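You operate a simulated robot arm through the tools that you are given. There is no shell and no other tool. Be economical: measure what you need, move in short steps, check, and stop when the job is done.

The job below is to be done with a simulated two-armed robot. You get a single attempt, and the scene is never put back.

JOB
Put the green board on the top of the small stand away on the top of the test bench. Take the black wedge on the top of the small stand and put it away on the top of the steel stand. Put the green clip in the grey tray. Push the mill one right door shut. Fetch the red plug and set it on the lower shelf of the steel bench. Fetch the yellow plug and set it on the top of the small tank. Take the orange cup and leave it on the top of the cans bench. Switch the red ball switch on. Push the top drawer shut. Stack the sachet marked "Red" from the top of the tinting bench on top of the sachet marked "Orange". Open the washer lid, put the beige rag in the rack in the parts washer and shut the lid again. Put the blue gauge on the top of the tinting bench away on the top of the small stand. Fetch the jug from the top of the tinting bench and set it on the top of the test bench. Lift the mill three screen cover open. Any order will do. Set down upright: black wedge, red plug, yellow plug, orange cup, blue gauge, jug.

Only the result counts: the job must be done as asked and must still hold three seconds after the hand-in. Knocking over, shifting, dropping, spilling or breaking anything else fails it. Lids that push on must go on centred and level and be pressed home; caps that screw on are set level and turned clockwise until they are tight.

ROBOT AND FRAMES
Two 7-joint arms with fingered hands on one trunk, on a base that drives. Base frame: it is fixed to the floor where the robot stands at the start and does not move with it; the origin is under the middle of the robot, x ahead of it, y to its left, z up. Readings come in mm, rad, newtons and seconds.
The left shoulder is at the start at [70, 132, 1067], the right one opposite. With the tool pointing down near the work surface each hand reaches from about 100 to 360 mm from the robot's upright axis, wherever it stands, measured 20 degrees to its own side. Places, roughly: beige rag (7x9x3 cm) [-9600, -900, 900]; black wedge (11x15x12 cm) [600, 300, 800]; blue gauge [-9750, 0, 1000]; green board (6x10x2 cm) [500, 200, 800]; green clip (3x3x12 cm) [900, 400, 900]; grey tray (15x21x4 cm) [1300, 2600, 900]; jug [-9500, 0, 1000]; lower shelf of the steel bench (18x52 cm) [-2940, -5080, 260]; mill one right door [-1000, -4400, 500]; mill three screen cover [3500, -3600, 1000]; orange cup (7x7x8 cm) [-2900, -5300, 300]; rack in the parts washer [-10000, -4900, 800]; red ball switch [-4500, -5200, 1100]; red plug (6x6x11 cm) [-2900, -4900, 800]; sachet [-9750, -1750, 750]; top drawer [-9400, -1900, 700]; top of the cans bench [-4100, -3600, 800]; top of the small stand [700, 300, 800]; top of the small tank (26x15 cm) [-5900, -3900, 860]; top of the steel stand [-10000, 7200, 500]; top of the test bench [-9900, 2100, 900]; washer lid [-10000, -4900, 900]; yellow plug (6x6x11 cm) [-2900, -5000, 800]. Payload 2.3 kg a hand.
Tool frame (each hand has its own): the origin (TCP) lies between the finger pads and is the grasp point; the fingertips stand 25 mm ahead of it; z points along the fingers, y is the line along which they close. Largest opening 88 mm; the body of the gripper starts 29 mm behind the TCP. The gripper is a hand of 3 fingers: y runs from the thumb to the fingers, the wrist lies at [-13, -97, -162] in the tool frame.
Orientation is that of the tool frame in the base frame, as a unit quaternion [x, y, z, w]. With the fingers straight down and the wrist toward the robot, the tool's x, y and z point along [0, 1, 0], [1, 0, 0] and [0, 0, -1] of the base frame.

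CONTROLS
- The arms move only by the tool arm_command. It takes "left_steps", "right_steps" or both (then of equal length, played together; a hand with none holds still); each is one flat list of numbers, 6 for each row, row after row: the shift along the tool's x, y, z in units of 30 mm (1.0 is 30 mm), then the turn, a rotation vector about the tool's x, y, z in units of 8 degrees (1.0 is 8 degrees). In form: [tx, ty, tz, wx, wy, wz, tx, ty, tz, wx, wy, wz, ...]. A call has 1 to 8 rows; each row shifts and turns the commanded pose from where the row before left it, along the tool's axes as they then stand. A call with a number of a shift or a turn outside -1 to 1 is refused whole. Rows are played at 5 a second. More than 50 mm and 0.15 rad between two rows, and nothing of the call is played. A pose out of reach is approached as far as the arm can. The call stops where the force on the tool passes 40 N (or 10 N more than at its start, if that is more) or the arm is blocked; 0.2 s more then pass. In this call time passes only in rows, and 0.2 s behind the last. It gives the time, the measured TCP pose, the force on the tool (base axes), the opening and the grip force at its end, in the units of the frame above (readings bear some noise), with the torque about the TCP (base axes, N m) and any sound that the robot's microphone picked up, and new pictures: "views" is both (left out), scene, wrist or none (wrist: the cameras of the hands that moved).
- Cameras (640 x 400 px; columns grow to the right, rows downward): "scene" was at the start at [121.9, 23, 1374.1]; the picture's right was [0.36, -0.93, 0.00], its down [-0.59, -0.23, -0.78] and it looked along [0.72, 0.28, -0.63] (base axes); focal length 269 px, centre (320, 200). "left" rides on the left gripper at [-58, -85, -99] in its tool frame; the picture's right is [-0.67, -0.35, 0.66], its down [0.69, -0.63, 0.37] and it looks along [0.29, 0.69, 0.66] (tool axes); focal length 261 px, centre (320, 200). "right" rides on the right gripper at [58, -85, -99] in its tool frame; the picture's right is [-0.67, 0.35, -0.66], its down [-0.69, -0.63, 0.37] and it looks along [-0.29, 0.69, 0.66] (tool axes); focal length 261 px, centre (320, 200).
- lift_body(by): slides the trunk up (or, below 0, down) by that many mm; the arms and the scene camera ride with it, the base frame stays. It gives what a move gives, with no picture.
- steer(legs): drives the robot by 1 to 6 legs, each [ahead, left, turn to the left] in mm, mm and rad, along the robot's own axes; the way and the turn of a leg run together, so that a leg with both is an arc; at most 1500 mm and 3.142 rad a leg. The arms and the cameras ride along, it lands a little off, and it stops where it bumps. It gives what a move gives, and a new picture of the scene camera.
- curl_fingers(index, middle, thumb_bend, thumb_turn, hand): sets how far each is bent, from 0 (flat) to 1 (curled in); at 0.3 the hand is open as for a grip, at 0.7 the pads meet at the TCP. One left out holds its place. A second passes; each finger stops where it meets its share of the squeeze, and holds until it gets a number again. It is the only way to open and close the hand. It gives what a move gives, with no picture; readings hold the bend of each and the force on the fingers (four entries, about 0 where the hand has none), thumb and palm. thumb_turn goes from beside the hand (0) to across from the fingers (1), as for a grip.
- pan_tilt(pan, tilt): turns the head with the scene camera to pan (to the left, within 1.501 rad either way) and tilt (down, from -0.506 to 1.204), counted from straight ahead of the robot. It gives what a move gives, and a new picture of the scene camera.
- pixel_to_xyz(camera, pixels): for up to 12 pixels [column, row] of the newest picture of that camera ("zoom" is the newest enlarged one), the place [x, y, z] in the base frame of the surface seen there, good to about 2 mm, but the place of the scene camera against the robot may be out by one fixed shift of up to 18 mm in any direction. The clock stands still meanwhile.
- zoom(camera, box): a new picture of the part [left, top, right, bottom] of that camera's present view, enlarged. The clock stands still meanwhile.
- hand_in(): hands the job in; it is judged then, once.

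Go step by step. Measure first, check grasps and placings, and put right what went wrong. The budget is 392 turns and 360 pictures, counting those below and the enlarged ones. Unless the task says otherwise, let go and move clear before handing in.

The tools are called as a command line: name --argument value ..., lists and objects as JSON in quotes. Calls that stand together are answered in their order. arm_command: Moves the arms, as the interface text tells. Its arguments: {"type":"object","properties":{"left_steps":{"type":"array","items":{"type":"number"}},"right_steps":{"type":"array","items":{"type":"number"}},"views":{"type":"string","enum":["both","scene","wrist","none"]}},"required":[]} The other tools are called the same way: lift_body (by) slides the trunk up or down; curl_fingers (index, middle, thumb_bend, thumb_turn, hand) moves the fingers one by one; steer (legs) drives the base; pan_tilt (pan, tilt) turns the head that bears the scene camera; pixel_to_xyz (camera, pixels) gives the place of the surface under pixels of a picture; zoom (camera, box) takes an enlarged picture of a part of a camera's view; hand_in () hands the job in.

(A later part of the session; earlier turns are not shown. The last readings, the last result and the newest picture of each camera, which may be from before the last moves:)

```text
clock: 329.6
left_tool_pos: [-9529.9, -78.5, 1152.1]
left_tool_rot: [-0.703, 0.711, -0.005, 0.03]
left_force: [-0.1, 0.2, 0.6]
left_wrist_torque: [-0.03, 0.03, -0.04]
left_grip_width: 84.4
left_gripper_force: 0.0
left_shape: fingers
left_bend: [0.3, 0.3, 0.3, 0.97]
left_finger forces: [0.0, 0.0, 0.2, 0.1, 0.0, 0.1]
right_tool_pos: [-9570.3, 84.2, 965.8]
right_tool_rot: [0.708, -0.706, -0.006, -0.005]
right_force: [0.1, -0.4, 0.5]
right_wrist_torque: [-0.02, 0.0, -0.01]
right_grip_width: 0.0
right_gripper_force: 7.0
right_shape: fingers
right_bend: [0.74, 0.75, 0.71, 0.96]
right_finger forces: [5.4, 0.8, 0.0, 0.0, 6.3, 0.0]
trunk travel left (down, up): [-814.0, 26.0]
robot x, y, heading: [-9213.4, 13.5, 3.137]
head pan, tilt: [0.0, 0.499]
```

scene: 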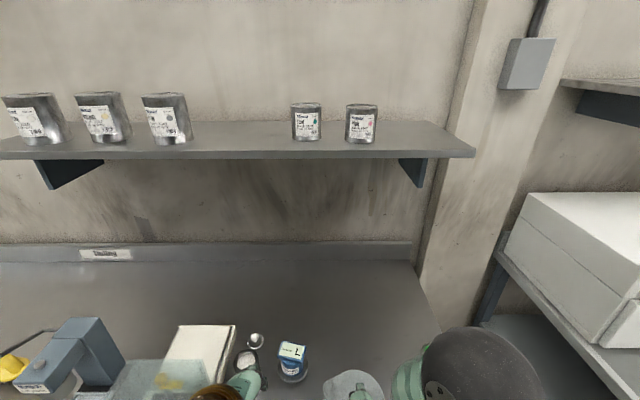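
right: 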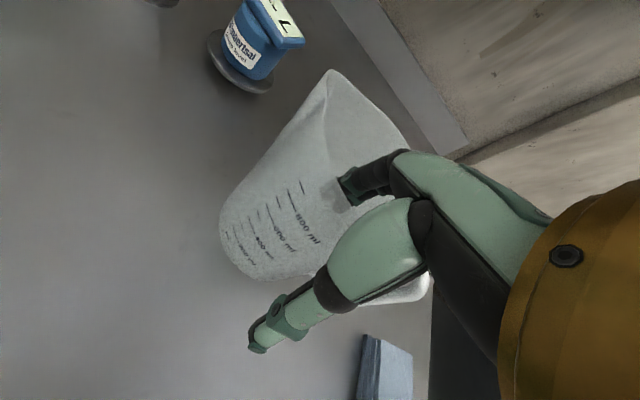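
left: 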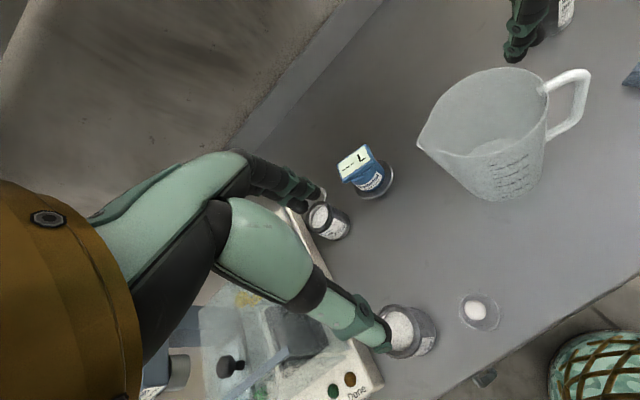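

The pads have nearly met; I squeeze fully and test with a small lift.

curl_fingers --hand "right" --index 1.0 --middle 1.0 --thumb_bend 1.0

arm_command --right_steps '[0, 0, -0.6, 0, 0, 0]' --views "wrist"

```text
clock: 330.6
left_tool_pos: [-9529.3, -77.3, 1151.3]
left_tool_rot: [-0.703, 0.71, -0.006, 0.03]
left_force: [-0.1, -0.9, 0.1]
left_wrist_torque: [-0.02, 0.03, -0.02]
left_grip_width: 84.4
left_gripper_force: 0.0
left_shape: fingers
left_bend: [0.3, 0.3, 0.3, 0.97]
left_finger forces: [0.0, 0.0, 0.1, 0.0, 0.0, 0.0]
right_tool_pos: [-9569.1, 85.2, 966.3]
right_tool_rot: [0.708, -0.707, -0.005, -0.006]
right_force: [0.2, -0.7, -0.4]
right_wrist_torque: [-0.01, -0.05, 0.0]
right_grip_width: 0.0
right_gripper_force: 19.9
right_shape: fingers
right_bend: [0.77, 1.0, 0.79, 0.91]
right_finger forces: [19.9, 0.0, 0.1, 0.0, 20.4, 0.0]
trunk travel left (down, up): [-814.0, 26.0]
robot x, y, heading: [-9204.1, 9.1, 3.137]
head pan, tilt: [0.0, 0.499]
```

```text
clock: 331.0
left_tool_pos: [-9529.1, -78.0, 1151.9]
left_tool_rot: [-0.703, 0.71, -0.005, 0.03]
left_force: [0.8, -0.8, -0.1]
left_wrist_torque: [0.02, 0.01, -0.02]
left_grip_width: 84.6
left_gripper_force: 0.0
left_shape: fingers
left_bend: [0.3, 0.3, 0.3, 0.97]
left_finger forces: [0.0, 0.0, 0.0, 0.0, 0.0, 0.0]
right_tool_pos: [-9568.7, 85.4, 982.8]
right_tool_rot: [0.708, -0.706, -0.006, -0.005]
right_force: [-1.0, 0.0, -0.4]
right_wrist_torque: [-0.05, -0.02, 0.0]
right_grip_width: 0.0
right_gripper_force: 19.7
right_shape: fingers
right_bend: [0.77, 1.0, 0.79, 0.91]
right_finger forces: [20.0, 0.0, 0.0, 0.0, 20.4, 0.1]
trunk travel left (down, up): [-814.0, 26.0]
robot x, y, heading: [-9210.6, 13.2, 3.131]
head pan, tilt: [0.0, 0.499]
```

right: 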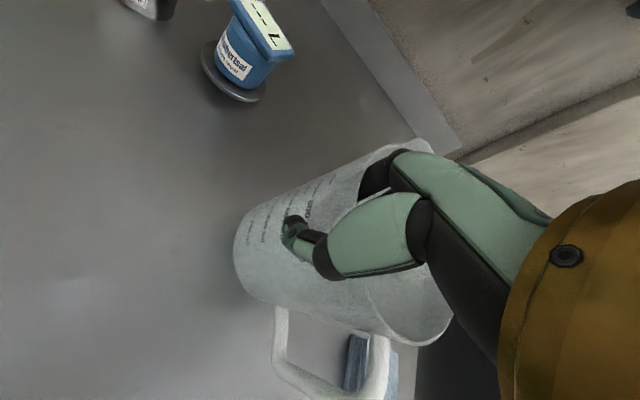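

The jug turned while closing. I look from the scene camera to see whether it is still upright and gripped.

pan_tilt --pan -0.15 --tilt 1.0

zoom --camera "left" --box '[300, 0, 640, 220]'

```text
clock: 331.9
left_tool_pos: [-9529.6, -77.3, 1151.4]
left_tool_rot: [-0.703, 0.71, -0.005, 0.029]
left_force: [-0.1, -0.1, 0.2]
left_wrist_torque: [0.0, -0.03, 0.01]
left_grip_width: 84.5
left_gripper_force: 0.0
left_shape: fingers
left_bend: [0.3, 0.3, 0.3, 0.97]
left_finger forces: [0.0, 0.1, 0.1, 0.0, 0.0, 0.0]
right_tool_pos: [-9569.8, 85.4, 983.0]
right_tool_rot: [0.708, -0.706, -0.006, -0.005]
right_force: [-0.2, 0.1, -0.4]
right_wrist_torque: [-0.01, -0.06, -0.03]
right_grip_width: 0.1
right_gripper_force: 20.3
right_shape: fingers
right_bend: [0.77, 1.0, 0.79, 0.91]
right_finger forces: [19.9, 0.0, 0.1, 0.1, 20.4, 0.1]
trunk travel left (down, up): [-814.0, 26.0]
robot x, y, heading: [-9204.3, 10.7, 3.132]
head pan, tilt: [-0.15, 1.0]
```

scene: 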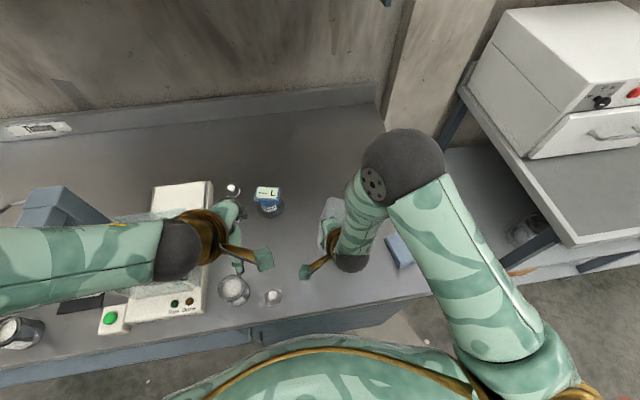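

```text
1.82 times, centred on (470, 110) of left
```

zoom: 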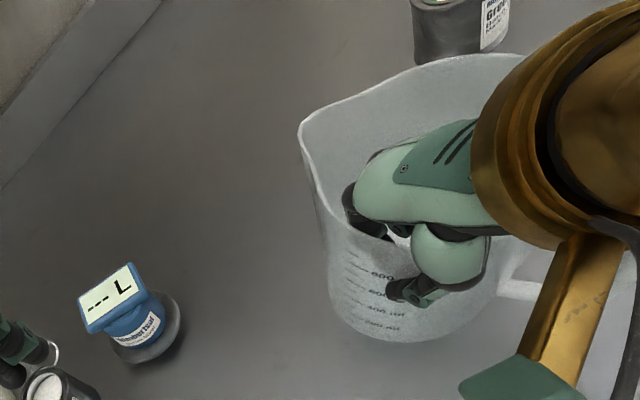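

It seems pinched (fingers inside, thumb outside). I raise 60 mm more and check that the jug moves with the hand.

arm_command --right_steps '[0, 0, -0.7, 0, 0, 0, 0, 0, -0.7, 0, 0, 0, 0, 0, -0.7, 0, 0, 0]' --views "wrist"

```text
clock: 332.7
left_tool_pos: [-9528.8, -77.9, 1151.5]
left_tool_rot: [-0.704, 0.71, -0.005, 0.03]
left_force: [0.1, -0.1, 0.6]
left_wrist_torque: [0.03, -0.03, -0.01]
left_grip_width: 84.7
left_gripper_force: 0.1
left_shape: fingers
left_bend: [0.3, 0.3, 0.3, 0.97]
left_finger forces: [0.0, 0.0, 0.0, 0.0, 0.1, 0.0]
right_tool_pos: [-9571.3, 82.6, 1047.3]
right_tool_rot: [0.708, -0.706, -0.007, -0.005]
right_force: [-0.1, 0.2, -0.1]
right_wrist_torque: [0.01, -0.04, -0.01]
right_grip_width: 0.2
right_gripper_force: 20.6
right_shape: fingers
right_bend: [0.77, 1.0, 0.79, 0.91]
right_finger forces: [19.9, 0.0, 0.0, 0.1, 20.4, 0.0]
trunk travel left (down, up): [-814.0, 26.0]
robot x, y, heading: [-9206.3, 12.3, 3.138]
head pan, tilt: [-0.15, 1.0]
```

right: 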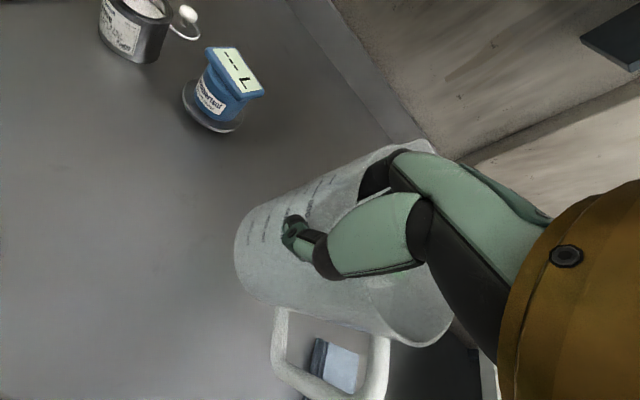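

The jug hangs firmly from the rim pinch. Next, the gauge with the left hand: head centre ≈(−9757,−57), top 938. I move in 40 mm and reach over it.

steer --legs '[[38, 0, 0.005]]'

arm_command --left_steps '[-0.1, 0.9, 0, -0.18, 0.12, 0, -0.1, 0.9, 0, -0.18, 0.12, 0, -0.1, 0.9, 0, 0, 0, 0, -0.1, 0.9, 0, 0, 0, 0, -0.1, 0.9, 0, 0, 0, 0, -0.1, 0.9, 0.5, 0, 0, 0, 0, 0.5, 1, 0, 0, 0, 0, 0, 1, 0, 0, 0]' --views "wrist"

```text
clock: 333.6
left_tool_pos: [-9558.9, -78.3, 1154.5]
left_tool_rot: [-0.705, 0.709, -0.003, 0.028]
left_force: [1.0, -0.4, 0.1]
left_wrist_torque: [0.01, 0.03, 0.0]
left_grip_width: 84.5
left_gripper_force: 0.2
left_shape: fingers
left_bend: [0.3, 0.3, 0.3, 0.97]
left_finger forces: [0.0, 0.0, 0.0, 0.0, 0.0, 0.0]
right_tool_pos: [-9603.8, 81.1, 1049.7]
right_tool_rot: [0.71, -0.704, -0.007, -0.003]
right_force: [-0.3, -0.5, 0.0]
right_wrist_torque: [-0.04, 0.01, 0.01]
right_grip_width: 0.2
right_gripper_force: 20.3
right_shape: fingers
right_bend: [0.77, 1.0, 0.79, 0.91]
right_finger forces: [19.9, 0.0, 0.0, 0.1, 20.4, 0.1]
trunk travel left (down, up): [-814.0, 26.0]
robot x, y, heading: [-9246.6, 11.4, 3.142]
head pan, tilt: [-0.15, 1.0]
```

scene: 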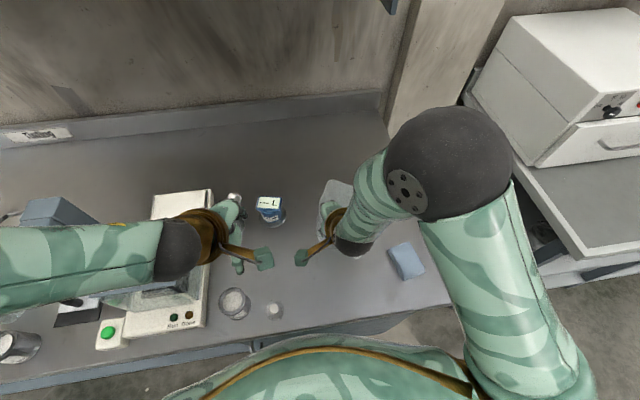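

```text
clock: 335.4
left_tool_pos: [-9743.7, -62.3, 1075.2]
left_tool_rot: [-0.705, 0.709, 0.002, 0.0]
left_force: [-0.3, 0.3, 0.2]
left_wrist_torque: [0.01, 0.01, -0.02]
left_grip_width: 84.5
left_gripper_force: 0.0
left_shape: fingers
left_bend: [0.3, 0.3, 0.3, 0.97]
left_finger forces: [0.1, 0.0, 0.1, 0.0, 0.0, 0.1]
right_tool_pos: [-9610.9, 82.5, 1045.1]
right_tool_rot: [0.71, -0.704, -0.004, -0.004]
right_force: [-0.3, -0.6, -0.7]
right_wrist_torque: [-0.03, -0.04, 0.0]
right_grip_width: 0.2
right_gripper_force: 19.8
right_shape: fingers
right_bend: [0.77, 1.0, 0.79, 0.91]
right_finger forces: [19.9, 0.1, 0.0, 0.1, 20.6, 0.1]
trunk travel left (down, up): [-814.0, 26.0]
robot x, y, heading: [-9243.0, 11.2, 3.138]
head pan, tilt: [-0.15, 1.0]
```

left: 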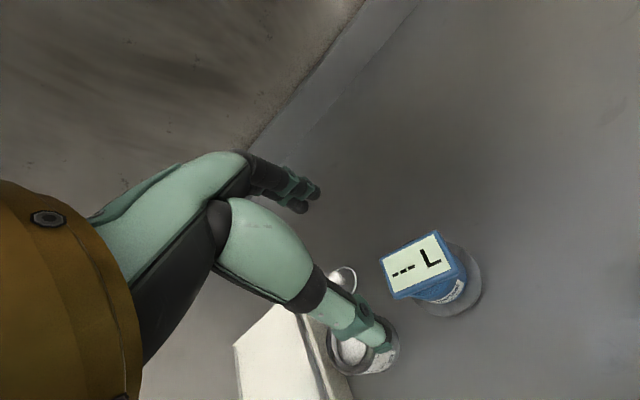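

I measure the gauge head and the neighbouring jar under the thumb.

pixel_to_xyz --camera "left" --pixels '[[382, 262], [435, 233], [450, 275], [395, 297], [418, 265], [478, 290], [440, 313], [345, 350], [395, 345], [340, 275], [375, 372], [470, 262]]'

```text
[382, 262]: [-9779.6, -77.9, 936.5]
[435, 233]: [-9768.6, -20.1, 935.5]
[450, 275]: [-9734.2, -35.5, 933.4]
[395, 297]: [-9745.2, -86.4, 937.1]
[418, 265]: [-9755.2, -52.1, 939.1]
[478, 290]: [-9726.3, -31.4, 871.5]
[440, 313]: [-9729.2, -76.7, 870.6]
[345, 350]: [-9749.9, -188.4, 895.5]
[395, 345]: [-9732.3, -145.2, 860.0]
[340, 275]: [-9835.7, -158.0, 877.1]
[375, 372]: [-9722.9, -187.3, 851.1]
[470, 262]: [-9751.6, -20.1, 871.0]
```

Head centre (−9757,−55), yawed ~15°. I align, rotate 14° and descend to z≈920.

arm_command --left_steps '[-0.25, 0.43, 0, 0, 0, 0.9, 0, 0, 0.2, 0, 0, 0.85, 0, 0, 1, 0, 0, 0, 0, 0, 1, 0, 0, 0, 0, 0, 1, 0, 0, 0, 0, 0, 1, 0, 0, 0, 0, 0, 0.95, 0, 0, 0]' --views "wrist"

```text
clock: 337.0
left_tool_pos: [-9758.0, -51.7, 919.3]
left_tool_rot: [-0.613, 0.79, 0.001, 0.0]
left_force: [-0.4, -0.1, -0.1]
left_wrist_torque: [0.03, 0.01, -0.05]
left_grip_width: 84.4
left_gripper_force: 0.1
left_shape: fingers
left_bend: [0.3, 0.3, 0.3, 0.97]
left_finger forces: [0.1, 0.0, 0.0, 0.0, 0.0, 0.0]
right_tool_pos: [-9610.5, 81.4, 1046.9]
right_tool_rot: [0.71, -0.704, -0.006, -0.006]
right_force: [-0.5, -0.2, -0.7]
right_wrist_torque: [0.0, -0.01, -0.01]
right_grip_width: 0.1
right_gripper_force: 19.7
right_shape: fingers
right_bend: [0.77, 1.0, 0.79, 0.91]
right_finger forces: [20.0, 0.0, 0.1, 0.0, 20.6, 0.0]
trunk travel left (down, up): [-814.0, 26.0]
robot x, y, heading: [-9242.0, 12.2, 3.134]
head pan, tilt: [-0.15, 1.0]
```

left: 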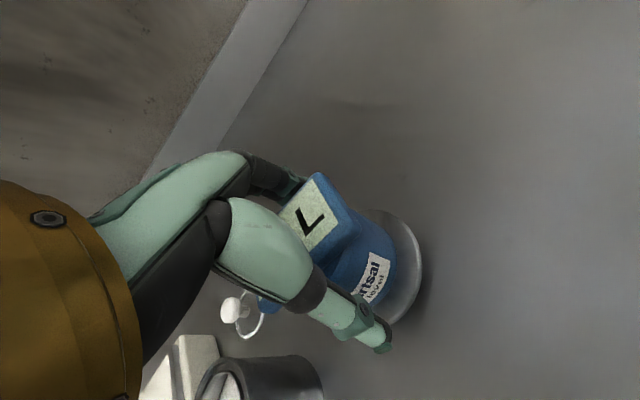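

Well straddled. I close and lift.

curl_fingers --hand "left" --index 0.8 --middle 0.8 --thumb_bend 0.8

arm_command --left_steps '[0, 0, -0.7, 0, 0, 0, 0, 0, -1, 0, 0, 0, 0, 0, -1, 0, 0, 0, 0, -0.5, -1, 0, 0, 0, 0, -1, -1, 0, 0, 0, 0, -1, -0.5, 0, 0, 0]' --views "wrist"

```text
clock: 338.0
left_tool_pos: [-9760.1, -51.6, 919.9]
left_tool_rot: [-0.613, 0.79, 0.001, 0.001]
left_force: [-1.7, 1.2, 2.2]
left_wrist_torque: [-0.01, 0.2, -0.04]
left_grip_width: 46.1
left_gripper_force: 16.5
left_shape: fingers
left_bend: [0.5, 0.52, 0.49, 0.96]
left_finger forces: [8.8, 8.2, 0.0, 0.0, 16.8, 0.0]
right_tool_pos: [-9610.2, 82.0, 1045.1]
right_tool_rot: [0.71, -0.704, -0.005, -0.005]
right_force: [-0.8, -0.7, -0.1]
right_wrist_torque: [0.0, -0.04, 0.03]
right_grip_width: 0.2
right_gripper_force: 20.7
right_shape: fingers
right_bend: [0.77, 1.0, 0.79, 0.91]
right_finger forces: [20.0, 0.1, 0.1, 0.0, 20.6, 0.0]
trunk travel left (down, up): [-814.0, 26.0]
robot x, y, heading: [-9247.2, 13.5, 3.136]
head pan, tilt: [-0.15, 1.0]
```

```text
clock: 339.4
left_tool_pos: [-9682.6, -70.4, 1082.2]
left_tool_rot: [-0.614, 0.79, 0.001, -0.001]
left_force: [0.3, 0.5, -3.2]
left_wrist_torque: [0.01, 0.0, -0.01]
left_grip_width: 45.9
left_gripper_force: 16.0
left_shape: fingers
left_bend: [0.5, 0.53, 0.49, 0.96]
left_finger forces: [8.1, 7.3, 0.1, 0.0, 16.3, 0.1]
right_tool_pos: [-9608.8, 80.5, 1045.2]
right_tool_rot: [0.71, -0.704, -0.006, -0.005]
right_force: [-0.7, 1.1, -1.1]
right_wrist_torque: [-0.02, -0.01, 0.0]
right_grip_width: 0.2
right_gripper_force: 20.2
right_shape: fingers
right_bend: [0.77, 1.0, 0.79, 0.91]
right_finger forces: [20.0, 0.0, 0.1, 0.0, 20.6, 0.0]
trunk travel left (down, up): [-814.0, 26.0]
robot x, y, heading: [-9244.0, 14.5, 3.138]
head pan, tilt: [-0.15, 1.0]
```

left: 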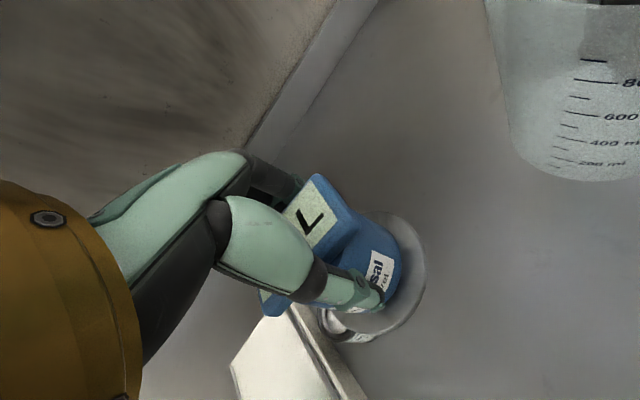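

Gauge held (≈3 N). Now to the test bench with the jug: back out, slide right 2.09 m, and move in again.

steer --legs '[[-350, 0, 0], [0, -1045, 0], [0, -1045, 0]]'

```text
clock: 351.8
left_tool_pos: [-9345.7, 2035.4, 1079.3]
left_tool_rot: [-0.623, 0.783, 0.002, 0.0]
left_force: [0.1, 0.4, -2.8]
left_wrist_torque: [0.01, 0.01, 0.01]
left_grip_width: 45.7
left_gripper_force: 16.0
left_shape: fingers
left_bend: [0.5, 0.53, 0.49, 0.96]
left_finger forces: [8.1, 7.3, 0.0, 0.1, 16.2, 0.0]
right_tool_pos: [-9274.0, 2189.5, 1046.1]
right_tool_rot: [0.718, -0.696, -0.006, -0.006]
right_force: [-0.2, 0.8, 0.2]
right_wrist_torque: [-0.04, -0.02, 0.01]
right_grip_width: 0.0
right_gripper_force: 20.4
right_shape: fingers
right_bend: [0.77, 1.0, 0.79, 0.91]
right_finger forces: [20.1, 0.0, 0.0, 0.1, 20.7, 0.0]
trunk travel left (down, up): [-814.0, 26.0]
robot x, y, heading: [-8903.9, 2126.2, -3.123]
head pan, tilt: [-0.15, 1.0]
```

scene: 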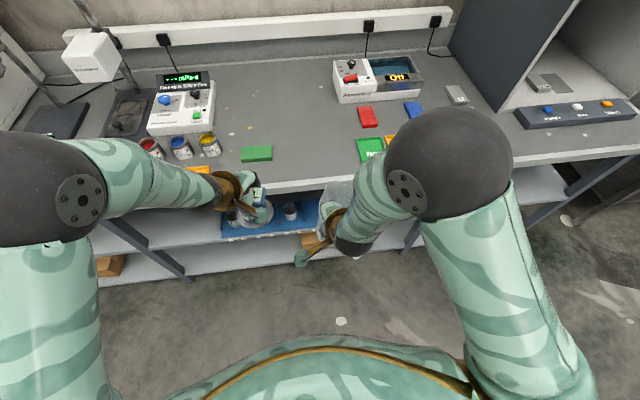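

The board is in place at (257,153). I measure the free slot between it and the right-hand green tray.

pixel_to_xyz --camera "scene" --pixels '[[272, 155], [358, 152], [360, 120], [310, 150], [310, 176], [300, 115]]'

```text
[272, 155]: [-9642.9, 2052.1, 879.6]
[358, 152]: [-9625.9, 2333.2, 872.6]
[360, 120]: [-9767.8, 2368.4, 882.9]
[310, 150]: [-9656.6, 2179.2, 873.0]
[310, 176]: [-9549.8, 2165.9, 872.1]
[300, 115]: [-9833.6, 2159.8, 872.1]
```

Free slot y 2060–2330. I raise slightly, square up, and move in 341 mm.

lift_body --by 24

steer --legs '[[0, 0, -0.018], [338, 0, 0]]'

arm_command --right_steps '[0, 0, 0.8, 0, 0, 0]' --views "wrist"

```text
clock: 352.4
left_tool_pos: [-9344.7, 2035.8, 1103.4]
left_tool_rot: [-0.622, 0.783, 0.001, 0.001]
left_force: [-0.2, -0.2, -3.0]
left_wrist_torque: [0.01, 0.01, 0.0]
left_grip_width: 45.7
left_gripper_force: 16.0
left_shape: fingers
left_bend: [0.5, 0.53, 0.49, 0.96]
left_finger forces: [8.2, 7.2, 0.0, 0.0, 16.2, 0.0]
right_tool_pos: [-9273.3, 2190.7, 1070.9]
right_tool_rot: [0.717, -0.697, -0.006, -0.005]
right_force: [0.7, -0.3, -1.1]
right_wrist_torque: [-0.01, -0.03, 0.02]
right_grip_width: 0.1
right_gripper_force: 19.9
right_shape: fingers
right_bend: [0.77, 1.0, 0.79, 0.91]
right_finger forces: [20.1, 0.0, 0.1, 0.1, 20.7, 0.0]
trunk travel left (down, up): [-838.0, 2.0]
robot x, y, heading: [-8906.8, 2129.0, -3.12]
head pan, tilt: [-0.15, 1.0]
```

```text
clock: 355.0
left_tool_pos: [-9672.3, 2047.5, 1104.9]
left_tool_rot: [-0.613, 0.79, 0.002, -0.001]
left_force: [0.2, 0.2, -2.1]
left_wrist_torque: [0.0, -0.02, 0.04]
left_grip_width: 45.9
left_gripper_force: 15.9
left_shape: fingers
left_bend: [0.5, 0.53, 0.49, 0.96]
left_finger forces: [8.1, 7.4, 0.1, 0.1, 16.3, 0.1]
right_tool_pos: [-9598.3, 2200.0, 1070.6]
right_tool_rot: [0.709, -0.705, -0.007, -0.004]
right_force: [0.2, 0.2, -0.4]
right_wrist_torque: [-0.07, -0.03, -0.01]
right_grip_width: 0.2
right_gripper_force: 20.1
right_shape: fingers
right_bend: [0.77, 1.0, 0.79, 0.91]
right_finger forces: [20.1, 0.1, 0.0, 0.0, 20.7, 0.1]
trunk travel left (down, up): [-838.0, 2.0]
robot x, y, heading: [-9233.6, 2129.7, 3.135]
head pan, tilt: [-0.15, 1.0]
```

scene: 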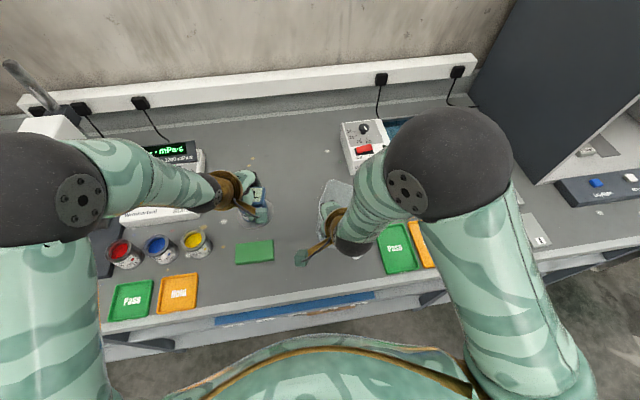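

```text
clock: 355.4
left_tool_pos: [-9676.9, 2047.6, 1104.1]
left_tool_rot: [-0.612, 0.791, 0.0, 0.002]
left_force: [0.5, 0.2, -2.8]
left_wrist_torque: [0.02, 0.02, 0.03]
left_grip_width: 45.8
left_gripper_force: 16.6
left_shape: fingers
left_bend: [0.5, 0.53, 0.49, 0.96]
left_finger forces: [8.1, 7.3, 0.0, 0.0, 16.2, 0.0]
right_tool_pos: [-9601.7, 2201.2, 1043.6]
right_tool_rot: [0.709, -0.705, -0.006, -0.007]
right_force: [0.5, 0.0, -0.6]
right_wrist_torque: [-0.02, -0.05, 0.0]
right_grip_width: 0.0
right_gripper_force: 20.7
right_shape: fingers
right_bend: [0.77, 1.0, 0.8, 0.91]
right_finger forces: [20.1, 0.0, 0.0, 0.0, 20.7, 0.0]
trunk travel left (down, up): [-838.0, 2.0]
robot x, y, heading: [-9235.5, 2133.1, 3.131]
head pan, tilt: [-0.15, 1.0]
```

right: 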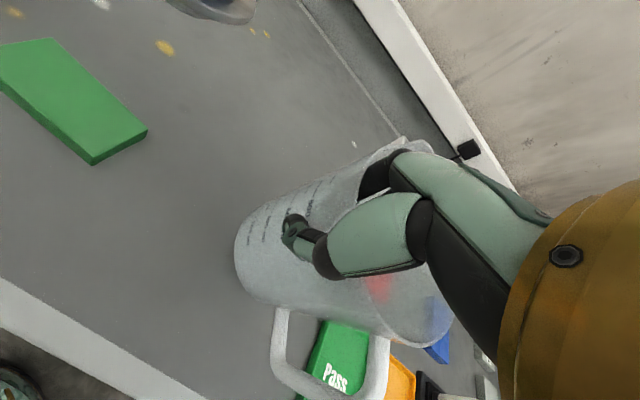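

I measure the handle, jug base and tray positions to choose the drop point.

pixel_to_xyz --camera "right" --pixels '[[275, 345], [320, 392], [380, 370], [330, 335], [245, 280], [240, 235], [350, 330], [95, 162]]'

```text
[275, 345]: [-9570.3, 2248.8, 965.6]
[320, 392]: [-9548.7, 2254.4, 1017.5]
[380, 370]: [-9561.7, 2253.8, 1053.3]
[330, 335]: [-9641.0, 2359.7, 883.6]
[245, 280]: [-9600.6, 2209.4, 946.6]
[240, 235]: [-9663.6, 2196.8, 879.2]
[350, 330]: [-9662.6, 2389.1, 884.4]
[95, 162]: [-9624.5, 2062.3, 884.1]
```

Clear. I lower in small steps until the base contacts.

arm_command --right_steps '[0, 0, 0.5, 0, 0, 0, 0, 0, 0.4, 0, 0, 0, 0, 0, 0.3, 0, 0, 0, 0, 0, 0.3, 0, 0, 0]' --views "wrist"

zoom --camera "left" --box '[380, 0, 640, 200]'

```text
clock: 356.4
left_tool_pos: [-9675.6, 2047.7, 1104.2]
left_tool_rot: [-0.613, 0.79, 0.001, 0.001]
left_force: [-0.4, 0.6, -3.0]
left_wrist_torque: [-0.01, -0.01, -0.01]
left_grip_width: 45.7
left_gripper_force: 15.4
left_shape: fingers
left_bend: [0.5, 0.53, 0.49, 0.96]
left_finger forces: [8.0, 7.3, 0.0, 0.0, 16.1, 0.0]
right_tool_pos: [-9598.3, 2202.1, 1000.4]
right_tool_rot: [0.71, -0.704, -0.005, -0.006]
right_force: [0.2, -0.2, -0.7]
right_wrist_torque: [-0.01, -0.02, 0.04]
right_grip_width: 0.0
right_gripper_force: 20.5
right_shape: fingers
right_bend: [0.77, 1.0, 0.8, 0.91]
right_finger forces: [20.3, 0.0, 0.1, 0.1, 20.8, 0.1]
trunk travel left (down, up): [-838.0, 2.0]
robot x, y, heading: [-9237.1, 2131.6, 3.141]
head pan, tilt: [-0.15, 1.0]
```

right: 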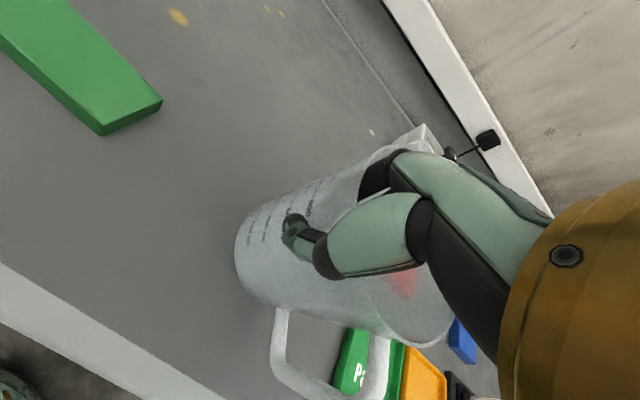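

```text
2.00 times, centred on (510, 100) of left
```

zoom: 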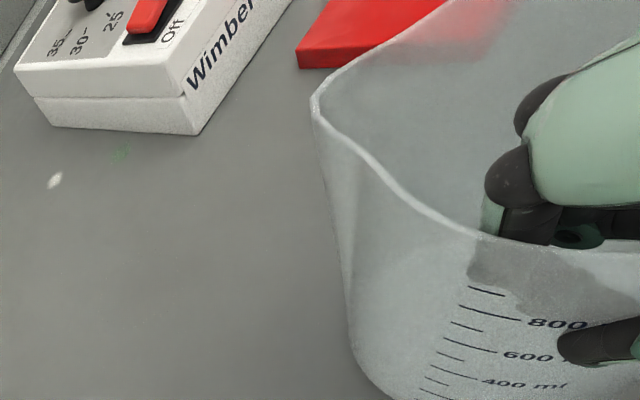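

No contact yet; the jug hangs almost upright. I lower a few more mm.

arm_command --right_steps '[0, 0, 0.12, 0, 0, 0, 0, 0, 0.12, 0, 0, 0, 0, 0, 0.12, 0, 0, 0, 0, 0, 0.12, 0, 0, 0]' --views "wrist"

```text
clock: 357.4
left_tool_pos: [-9674.2, 2047.9, 1104.7]
left_tool_rot: [-0.613, 0.79, 0.001, 0.0]
left_force: [0.3, 0.1, -2.8]
left_wrist_torque: [0.01, 0.01, 0.0]
left_grip_width: 45.6
left_gripper_force: 15.7
left_shape: fingers
left_bend: [0.5, 0.53, 0.49, 0.96]
left_finger forces: [8.1, 7.3, 0.0, 0.0, 16.2, 0.0]
right_tool_pos: [-9599.7, 2200.2, 985.3]
right_tool_rot: [0.709, -0.706, -0.006, -0.005]
right_force: [-1.7, -1.0, 11.1]
right_wrist_torque: [0.29, 0.26, 0.11]
right_grip_width: 0.1
right_gripper_force: 26.8
right_shape: fingers
right_bend: [0.77, 1.0, 0.84, 0.89]
right_finger forces: [27.4, 0.0, 0.1, 0.0, 26.0, 0.0]
trunk travel left (down, up): [-838.0, 2.0]
robot x, y, heading: [-9232.2, 2132.4, 3.138]
head pan, tilt: [-0.15, 1.0]
```

right: 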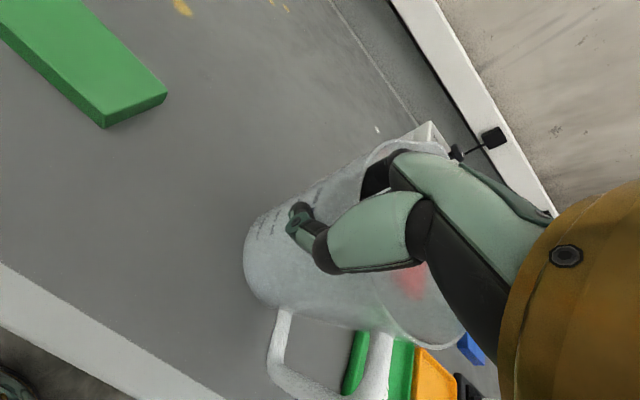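

Contact (11 N). I ease up 2 mm and open the hand in stages.

arm_command --right_steps '[0, 0, -0.08, 0, 0, 0]' --views "none"

curl_fingers --hand "right" --index 0.6 --middle 0.6 --thumb_bend 0.6

curl_fingers --hand "right" --index 0.3 --middle 0.3 --thumb_bend 0.3

zoom --camera "right" --box '[160, 60, 520, 400]'

```text
clock: 357.8
left_tool_pos: [-9676.5, 2047.3, 1103.1]
left_tool_rot: [-0.612, 0.791, 0.0, 0.001]
left_force: [-0.3, -0.5, -3.1]
left_wrist_torque: [0.04, 0.0, 0.02]
left_grip_width: 45.5
left_gripper_force: 15.1
left_shape: fingers
left_bend: [0.5, 0.53, 0.49, 0.96]
left_finger forces: [8.1, 7.2, 0.0, 0.0, 16.2, 0.0]
right_tool_pos: [-9600.3, 2200.4, 988.3]
right_tool_rot: [0.709, -0.705, -0.004, -0.005]
right_force: [-0.4, 0.1, -1.5]
right_wrist_torque: [-0.04, -0.02, 0.02]
right_grip_width: 0.0
right_gripper_force: 21.6
right_shape: fingers
right_bend: [0.77, 1.0, 0.84, 0.89]
right_finger forces: [21.3, 0.0, 0.0, 0.0, 21.8, 0.0]
trunk travel left (down, up): [-838.0, 2.0]
robot x, y, heading: [-9232.5, 2130.0, 3.136]
head pan, tilt: [-0.15, 1.0]
```

```text
clock: 358.8
left_tool_pos: [-9675.3, 2048.1, 1103.7]
left_tool_rot: [-0.613, 0.79, 0.001, 0.001]
left_force: [-0.5, -0.4, -2.9]
left_wrist_torque: [-0.01, 0.03, -0.01]
left_grip_width: 45.9
left_gripper_force: 15.6
left_shape: fingers
left_bend: [0.5, 0.53, 0.49, 0.96]
left_finger forces: [8.0, 7.3, 0.0, 0.0, 16.1, 0.1]
right_tool_pos: [-9600.6, 2200.6, 988.9]
right_tool_rot: [0.709, -0.705, -0.005, -0.006]
right_force: [0.5, 0.7, -0.1]
right_wrist_torque: [0.01, -0.03, -0.03]
right_grip_width: 19.2
right_gripper_force: 0.0
right_shape: fingers
right_bend: [0.6, 0.6, 0.6, 0.97]
right_finger forces: [0.1, 0.1, 0.0, 0.0, 0.1, 0.1]
trunk travel left (down, up): [-838.0, 2.0]
robot x, y, heading: [-9233.9, 2131.2, 3.138]
head pan, tilt: [-0.15, 1.0]
```

```text
clock: 359.8
left_tool_pos: [-9675.3, 2048.2, 1103.9]
left_tool_rot: [-0.613, 0.79, 0.0, 0.001]
left_force: [1.1, -0.3, -1.5]
left_wrist_torque: [0.0, 0.01, 0.0]
left_grip_width: 45.6
left_gripper_force: 15.9
left_shape: fingers
left_bend: [0.5, 0.53, 0.49, 0.96]
left_finger forces: [8.1, 7.3, 0.0, 0.0, 16.1, 0.0]
right_tool_pos: [-9600.5, 2200.9, 988.0]
right_tool_rot: [0.709, -0.705, -0.006, -0.005]
right_force: [-0.2, 0.3, -0.2]
right_wrist_torque: [-0.02, 0.02, 0.02]
right_grip_width: 84.2
right_gripper_force: 0.1
right_shape: fingers
right_bend: [0.3, 0.3, 0.3, 0.97]
right_finger forces: [0.1, 0.1, 0.0, 0.1, 0.1, 0.0]
trunk travel left (down, up): [-838.0, 2.0]
robot x, y, heading: [-9233.1, 2130.9, 3.136]
head pan, tilt: [-0.15, 1.0]
```

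```text
1.18 times, centred on (340, 230) of right
```

zoom: 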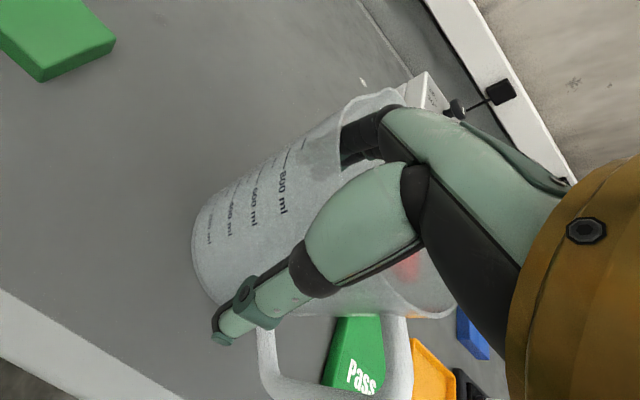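

Jug stands upright and free. I withdraw straight up.

arm_command --right_steps '[0, 0, -1, 0, 0, 0, 0, 0, -1, 0, 0, 0, 0, 0, -1, 0, 0, 0, 0, 0, -0.5, 0, 0, 0]' --views "wrist"

```text
clock: 360.8
left_tool_pos: [-9674.7, 2048.8, 1103.8]
left_tool_rot: [-0.613, 0.79, 0.001, 0.0]
left_force: [0.6, 0.9, -2.6]
left_wrist_torque: [-0.01, 0.02, -0.02]
left_grip_width: 45.7
left_gripper_force: 15.9
left_shape: fingers
left_bend: [0.5, 0.53, 0.49, 0.96]
left_finger forces: [8.1, 7.4, 0.0, 0.0, 16.0, 0.0]
right_tool_pos: [-9599.3, 2196.6, 1093.9]
right_tool_rot: [0.708, -0.706, -0.004, -0.003]
right_force: [-0.2, 0.2, 0.5]
right_wrist_torque: [0.02, 0.01, 0.0]
right_grip_width: 84.5
right_gripper_force: 0.0
right_shape: fingers
right_bend: [0.3, 0.3, 0.3, 0.97]
right_finger forces: [0.1, 0.0, 0.0, 0.1, 0.0, 0.1]
trunk travel left (down, up): [-838.0, 2.0]
robot x, y, heading: [-9236.0, 2131.9, 3.138]
head pan, tilt: [-0.15, 1.0]
```

right: 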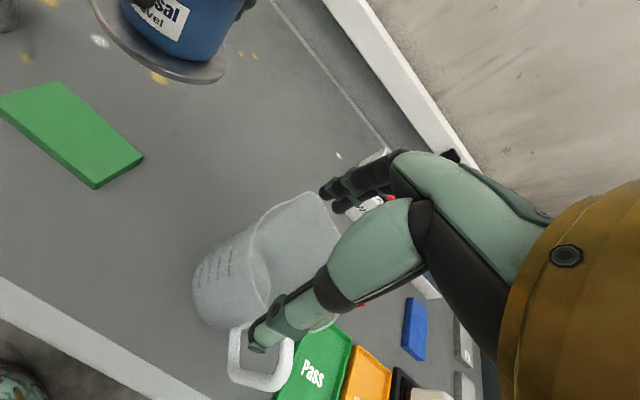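

Jug done. I back off and drive left along to y≈−1600 where the drawer and sachets are.

steer --legs '[[-330, 0, 0], [0, 1300, 0], [0, 1300, 0], [0, 1250, 0]]'

pan_tilt --pan 0.0 --tilt 0.65

```text
clock: 381.1
left_tool_pos: [-9355.8, -1776.4, 1104.5]
left_tool_rot: [-0.599, 0.801, 0.0, 0.0]
left_force: [0.1, -0.5, -2.8]
left_wrist_torque: [0.03, 0.01, -0.01]
left_grip_width: 45.8
left_gripper_force: 15.5
left_shape: fingers
left_bend: [0.5, 0.53, 0.49, 0.96]
left_finger forces: [8.1, 7.2, 0.0, 0.1, 15.9, 0.0]
right_tool_pos: [-9274.8, -1629.8, 1092.7]
right_tool_rot: [-0.697, 0.717, 0.003, 0.003]
right_force: [1.0, -0.5, -0.2]
right_wrist_torque: [0.01, 0.02, -0.01]
right_grip_width: 84.4
right_gripper_force: 0.2
right_shape: fingers
right_bend: [0.3, 0.3, 0.3, 0.97]
right_finger forces: [0.0, 0.1, 0.1, 0.0, 0.0, 0.0]
trunk travel left (down, up): [-838.0, 2.0]
robot x, y, heading: [-8913.2, -1714.1, 3.109]
head pan, tilt: [-0.15, 1.0]
```

scene: 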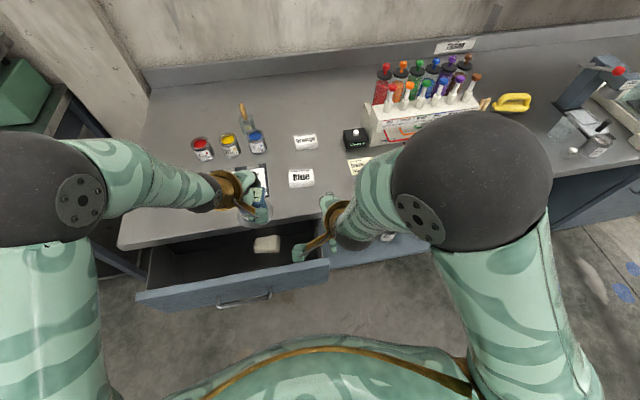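

```text
clock: 381.9
left_tool_pos: [-9356.1, -1778.0, 1103.0]
left_tool_rot: [-0.601, 0.799, 0.001, 0.001]
left_force: [0.2, -0.4, -2.9]
left_wrist_torque: [0.02, 0.04, 0.01]
left_grip_width: 45.6
left_gripper_force: 16.1
left_shape: fingers
left_bend: [0.5, 0.53, 0.49, 0.96]
left_finger forces: [8.2, 7.1, 0.1, 0.0, 16.0, 0.0]
right_tool_pos: [-9274.5, -1629.6, 1094.4]
right_tool_rot: [-0.696, 0.718, 0.003, 0.001]
right_force: [0.2, -0.1, 0.5]
right_wrist_torque: [-0.02, -0.02, -0.01]
right_grip_width: 84.3
right_gripper_force: 0.0
right_shape: fingers
right_bend: [0.3, 0.3, 0.3, 0.97]
right_finger forces: [0.0, 0.0, 0.0, 0.0, 0.1, 0.0]
trunk travel left (down, up): [-838.0, 2.0]
robot x, y, heading: [-8910.7, -1704.1, 3.106]
head pan, tilt: [0.0, 0.649]
```

scene: 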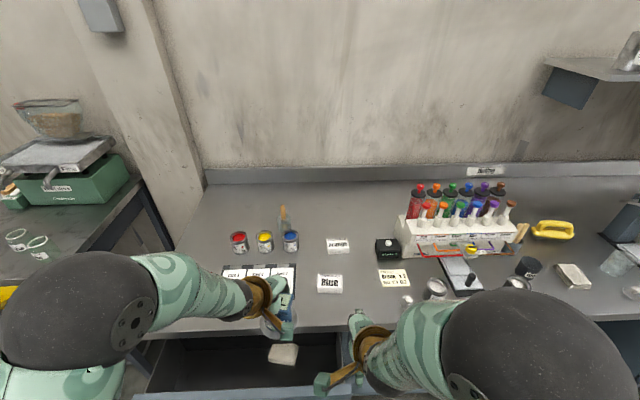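

Sachets at (330,283), (338,246) and one in the open drawer (283,353). I zoom to read the labels.

zoom --camera "scene" --box '[210, 220, 430, 370]'

pixel_to_xyz --camera "scene" --pixels '[[338, 246], [330, 283], [283, 353], [240, 278], [290, 345], [150, 395], [310, 328], [160, 330], [393, 278], [387, 250], [573, 277]]'

```text
2.67 times, centred on (320, 295) of scene
```

zoom: 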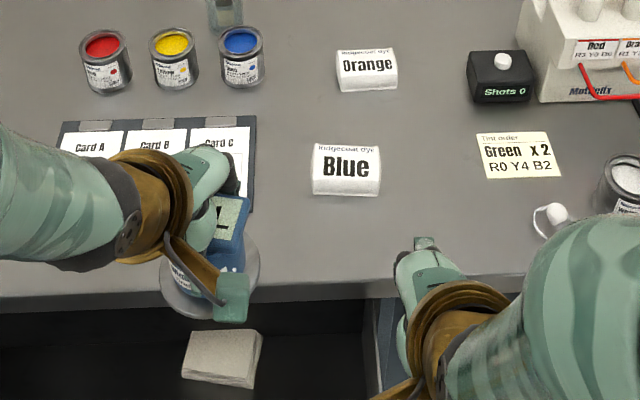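

```text
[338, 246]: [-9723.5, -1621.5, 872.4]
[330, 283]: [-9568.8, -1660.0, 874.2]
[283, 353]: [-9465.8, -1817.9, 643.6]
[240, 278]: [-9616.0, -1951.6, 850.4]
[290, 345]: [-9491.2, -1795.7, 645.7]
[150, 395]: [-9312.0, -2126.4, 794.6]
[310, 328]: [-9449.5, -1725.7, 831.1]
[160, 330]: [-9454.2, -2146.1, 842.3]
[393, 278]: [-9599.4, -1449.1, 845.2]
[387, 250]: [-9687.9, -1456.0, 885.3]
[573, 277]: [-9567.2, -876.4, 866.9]
```

"Orange" is at (−9723,−1622), "Blue" at (−9569,−1660); I don't see "Red" yet. I check with the wrist cameras.

arm_command --left_steps '[0.6, 0, -0.3, 0, 0, 0]' --right_steps '[0, 0, 0, 0, 0, 0]' --views "wrist"

```text
clock: 382.3
left_tool_pos: [-9361.9, -1795.6, 1111.8]
left_tool_rot: [-0.599, 0.8, 0.001, 0.001]
left_force: [-0.2, -0.7, -2.2]
left_wrist_torque: [-0.01, 0.01, 0.02]
left_grip_width: 45.9
left_gripper_force: 16.2
left_shape: fingers
left_bend: [0.5, 0.53, 0.49, 0.96]
left_finger forces: [8.2, 7.1, 0.0, 0.1, 16.1, 0.0]
right_tool_pos: [-9276.2, -1630.7, 1094.6]
right_tool_rot: [-0.696, 0.718, 0.003, 0.002]
right_force: [0.7, 0.5, 0.6]
right_wrist_torque: [0.0, 0.0, -0.03]
right_grip_width: 84.7
right_gripper_force: 0.1
right_shape: fingers
right_bend: [0.3, 0.3, 0.3, 0.97]
right_finger forces: [0.1, 0.1, 0.0, 0.0, 0.0, 0.1]
trunk travel left (down, up): [-838.0, 2.0]
robot x, y, heading: [-8911.1, -1709.7, 3.103]
head pan, tilt: [0.0, 0.649]
```

right: 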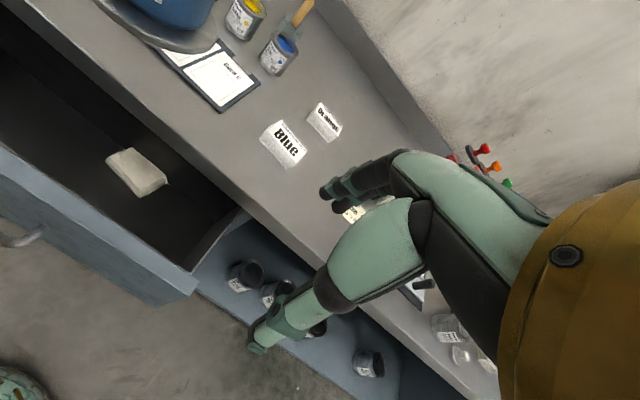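
left: 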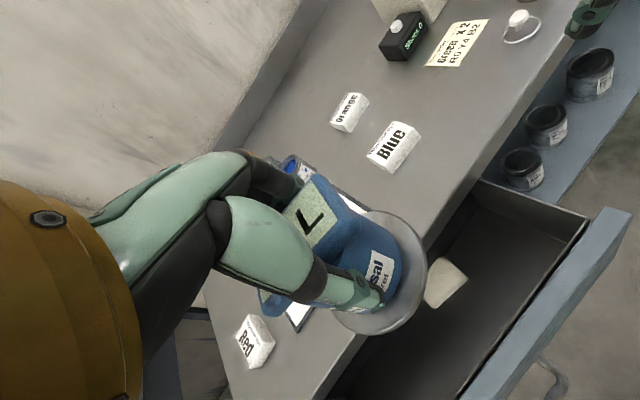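

"Red" is at left view (255,342). I measure the sachets and the drawer front.

pixel_to_xyz --camera "left" --pixels '[[250, 318], [273, 343], [258, 365], [240, 345], [256, 335], [348, 112], [393, 145], [335, 122], [366, 100], [620, 225], [555, 380], [600, 260]]'

pixel_to_xyz --camera "right" --pixels '[[190, 290], [90, 235], [20, 240], [150, 300], [322, 103], [342, 125], [326, 141], [306, 118], [324, 122], [283, 143]]'

```text
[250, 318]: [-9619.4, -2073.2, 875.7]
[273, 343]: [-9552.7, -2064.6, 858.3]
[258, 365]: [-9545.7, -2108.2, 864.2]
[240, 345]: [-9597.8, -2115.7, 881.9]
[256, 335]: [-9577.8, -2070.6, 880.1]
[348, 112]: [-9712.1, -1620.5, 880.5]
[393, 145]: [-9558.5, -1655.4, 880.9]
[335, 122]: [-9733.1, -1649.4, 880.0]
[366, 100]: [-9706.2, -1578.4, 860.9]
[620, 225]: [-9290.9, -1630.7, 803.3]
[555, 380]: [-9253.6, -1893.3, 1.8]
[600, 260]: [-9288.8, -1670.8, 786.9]
```

```text
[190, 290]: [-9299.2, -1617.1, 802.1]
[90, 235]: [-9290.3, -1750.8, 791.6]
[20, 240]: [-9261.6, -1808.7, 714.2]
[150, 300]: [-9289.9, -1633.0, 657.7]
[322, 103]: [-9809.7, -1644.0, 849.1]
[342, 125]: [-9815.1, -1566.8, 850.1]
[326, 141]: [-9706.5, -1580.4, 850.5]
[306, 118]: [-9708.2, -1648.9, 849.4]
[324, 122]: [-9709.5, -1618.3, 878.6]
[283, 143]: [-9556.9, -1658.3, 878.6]
```

Drawer front is at x −9290 (z 655–803, y −2150…−1620), handle ~z 714. I'll push it shut with the right fingertips above the handle, using the base. First position and shape the hand.

steer --legs '[[0, 0, 0.036], [0, 250, 0]]'

arm_command --right_steps '[0, 0, 0, -0.94, 0, 0, 0, 0, 0, -0.94, 0, 0, 0, 0, 0, -0.94, 0, 0, 0, 0, 0, -0.94, 0, 0, 0, 0, 0, -0.94, 0, 0, 0, 0, 0, -0.94, 0, 0, 0, 0, 0, 0, 0, 0, 0, 0, 0, 0, 0, 0]' --left_steps '[0, 0, -0.7, 0, 0, 0, 0, 0, -0.7, 0, 0, 0, 0, 0, -0.7, 0, 0, 0, 0, 0, -0.7, 0, 0, 0, 0, 0, 0, 0, 0, 0, 0, 0, 0, 0, 0, 0, 0, 0, 0, 0, 0, 0, 0, 0, 0, 0, 0, 0]' --views "none"

curl_fingers --hand "right" --index 0.7 --middle 0.7 --thumb_bend 0.7

lift_body --by -170

```text
clock: 384.5
left_tool_pos: [-9357.9, -2054.0, 1112.0]
left_tool_rot: [-0.614, 0.789, -0.001, -0.001]
left_force: [-0.4, 0.5, -2.8]
left_wrist_torque: [-0.05, -0.01, -0.02]
left_grip_width: 45.7
left_gripper_force: 15.6
left_shape: fingers
left_bend: [0.5, 0.53, 0.49, 0.96]
left_finger forces: [8.3, 7.2, 0.0, 0.0, 16.1, 0.0]
right_tool_pos: [-9277.3, -1887.4, 1094.4]
right_tool_rot: [0.708, -0.706, -0.001, -0.001]
right_force: [-0.3, 0.5, -0.5]
right_wrist_torque: [-0.03, 0.01, 0.01]
right_grip_width: 84.3
right_gripper_force: 0.1
right_shape: fingers
right_bend: [0.3, 0.3, 0.3, 0.97]
right_finger forces: [0.0, 0.1, 0.0, 0.1, 0.1, 0.0]
trunk travel left (down, up): [-838.0, 2.0]
robot x, y, heading: [-8915.4, -1958.4, 3.139]
head pan, tilt: [0.0, 0.649]
```

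scene: 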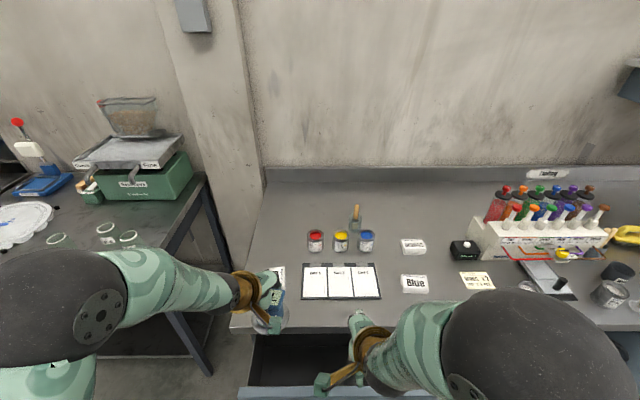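

```text
clock: 386.3
left_tool_pos: [-9358.5, -2057.0, 1194.8]
left_tool_rot: [-0.614, 0.79, 0.0, 0.001]
left_force: [-0.3, -0.9, -2.6]
left_wrist_torque: [-0.01, 0.04, -0.03]
left_grip_width: 45.6
left_gripper_force: 15.6
left_shape: fingers
left_bend: [0.5, 0.53, 0.49, 0.96]
left_finger forces: [8.1, 7.2, 0.0, 0.1, 15.9, 0.0]
right_tool_pos: [-9278.9, -1890.5, 1094.2]
right_tool_rot: [0.655, -0.651, -0.273, 0.27]
right_force: [0.4, 0.9, 0.4]
right_wrist_torque: [0.02, 0.01, 0.02]
right_grip_width: 85.0
right_gripper_force: 0.1
right_shape: fingers
right_bend: [0.3, 0.3, 0.3, 0.97]
right_finger forces: [0.0, 0.0, 0.0, 0.1, 0.0, 0.1]
trunk travel left (down, up): [-838.0, 2.0]
robot x, y, heading: [-8915.4, -1960.7, 3.137]
head pan, tilt: [0.0, 0.649]
```

```text
clock: 387.3
left_tool_pos: [-9358.3, -2057.7, 1194.3]
left_tool_rot: [-0.615, 0.789, 0.001, 0.001]
left_force: [-0.2, 0.3, -3.0]
left_wrist_torque: [-0.01, 0.0, -0.02]
left_grip_width: 45.7
left_gripper_force: 16.1
left_shape: fingers
left_bend: [0.5, 0.53, 0.49, 0.96]
left_finger forces: [8.2, 7.2, 0.0, 0.0, 15.9, 0.0]
right_tool_pos: [-9278.4, -1889.0, 1094.7]
right_tool_rot: [0.656, -0.65, -0.273, 0.271]
right_force: [1.0, -0.1, 0.1]
right_wrist_torque: [-0.03, -0.01, -0.01]
right_grip_width: 0.0
right_gripper_force: 0.0
right_shape: fingers
right_bend: [0.7, 0.7, 0.7, 0.97]
right_finger forces: [0.1, 0.0, 0.0, 0.0, 0.1, 0.0]
trunk travel left (down, up): [-838.0, 2.0]
robot x, y, heading: [-8912.3, -1960.3, 3.139]
head pan, tilt: [0.0, 0.649]
```

```text
clock: 389.2
left_tool_pos: [-9358.1, -2057.6, 1025.2]
left_tool_rot: [-0.614, 0.789, 0.001, 0.001]
left_force: [-0.6, 0.0, -3.2]
left_wrist_torque: [0.01, 0.0, -0.01]
left_grip_width: 45.7
left_gripper_force: 15.3
left_shape: fingers
left_bend: [0.5, 0.53, 0.49, 0.96]
left_finger forces: [8.2, 7.3, 0.1, 0.0, 15.9, 0.1]
right_tool_pos: [-9277.9, -1889.9, 924.6]
right_tool_rot: [0.655, -0.651, -0.273, 0.27]
right_force: [0.7, 0.4, 0.9]
right_wrist_torque: [0.01, 0.04, 0.02]
right_grip_width: 0.2
right_gripper_force: 0.1
right_shape: fingers
right_bend: [0.7, 0.7, 0.7, 0.97]
right_finger forces: [0.1, 0.1, 0.0, 0.1, 0.0, 0.0]
trunk travel left (down, up): [-668.0, 172.0]
robot x, y, heading: [-8916.5, -1954.4, 3.14]
head pan, tilt: [0.0, 0.649]
```

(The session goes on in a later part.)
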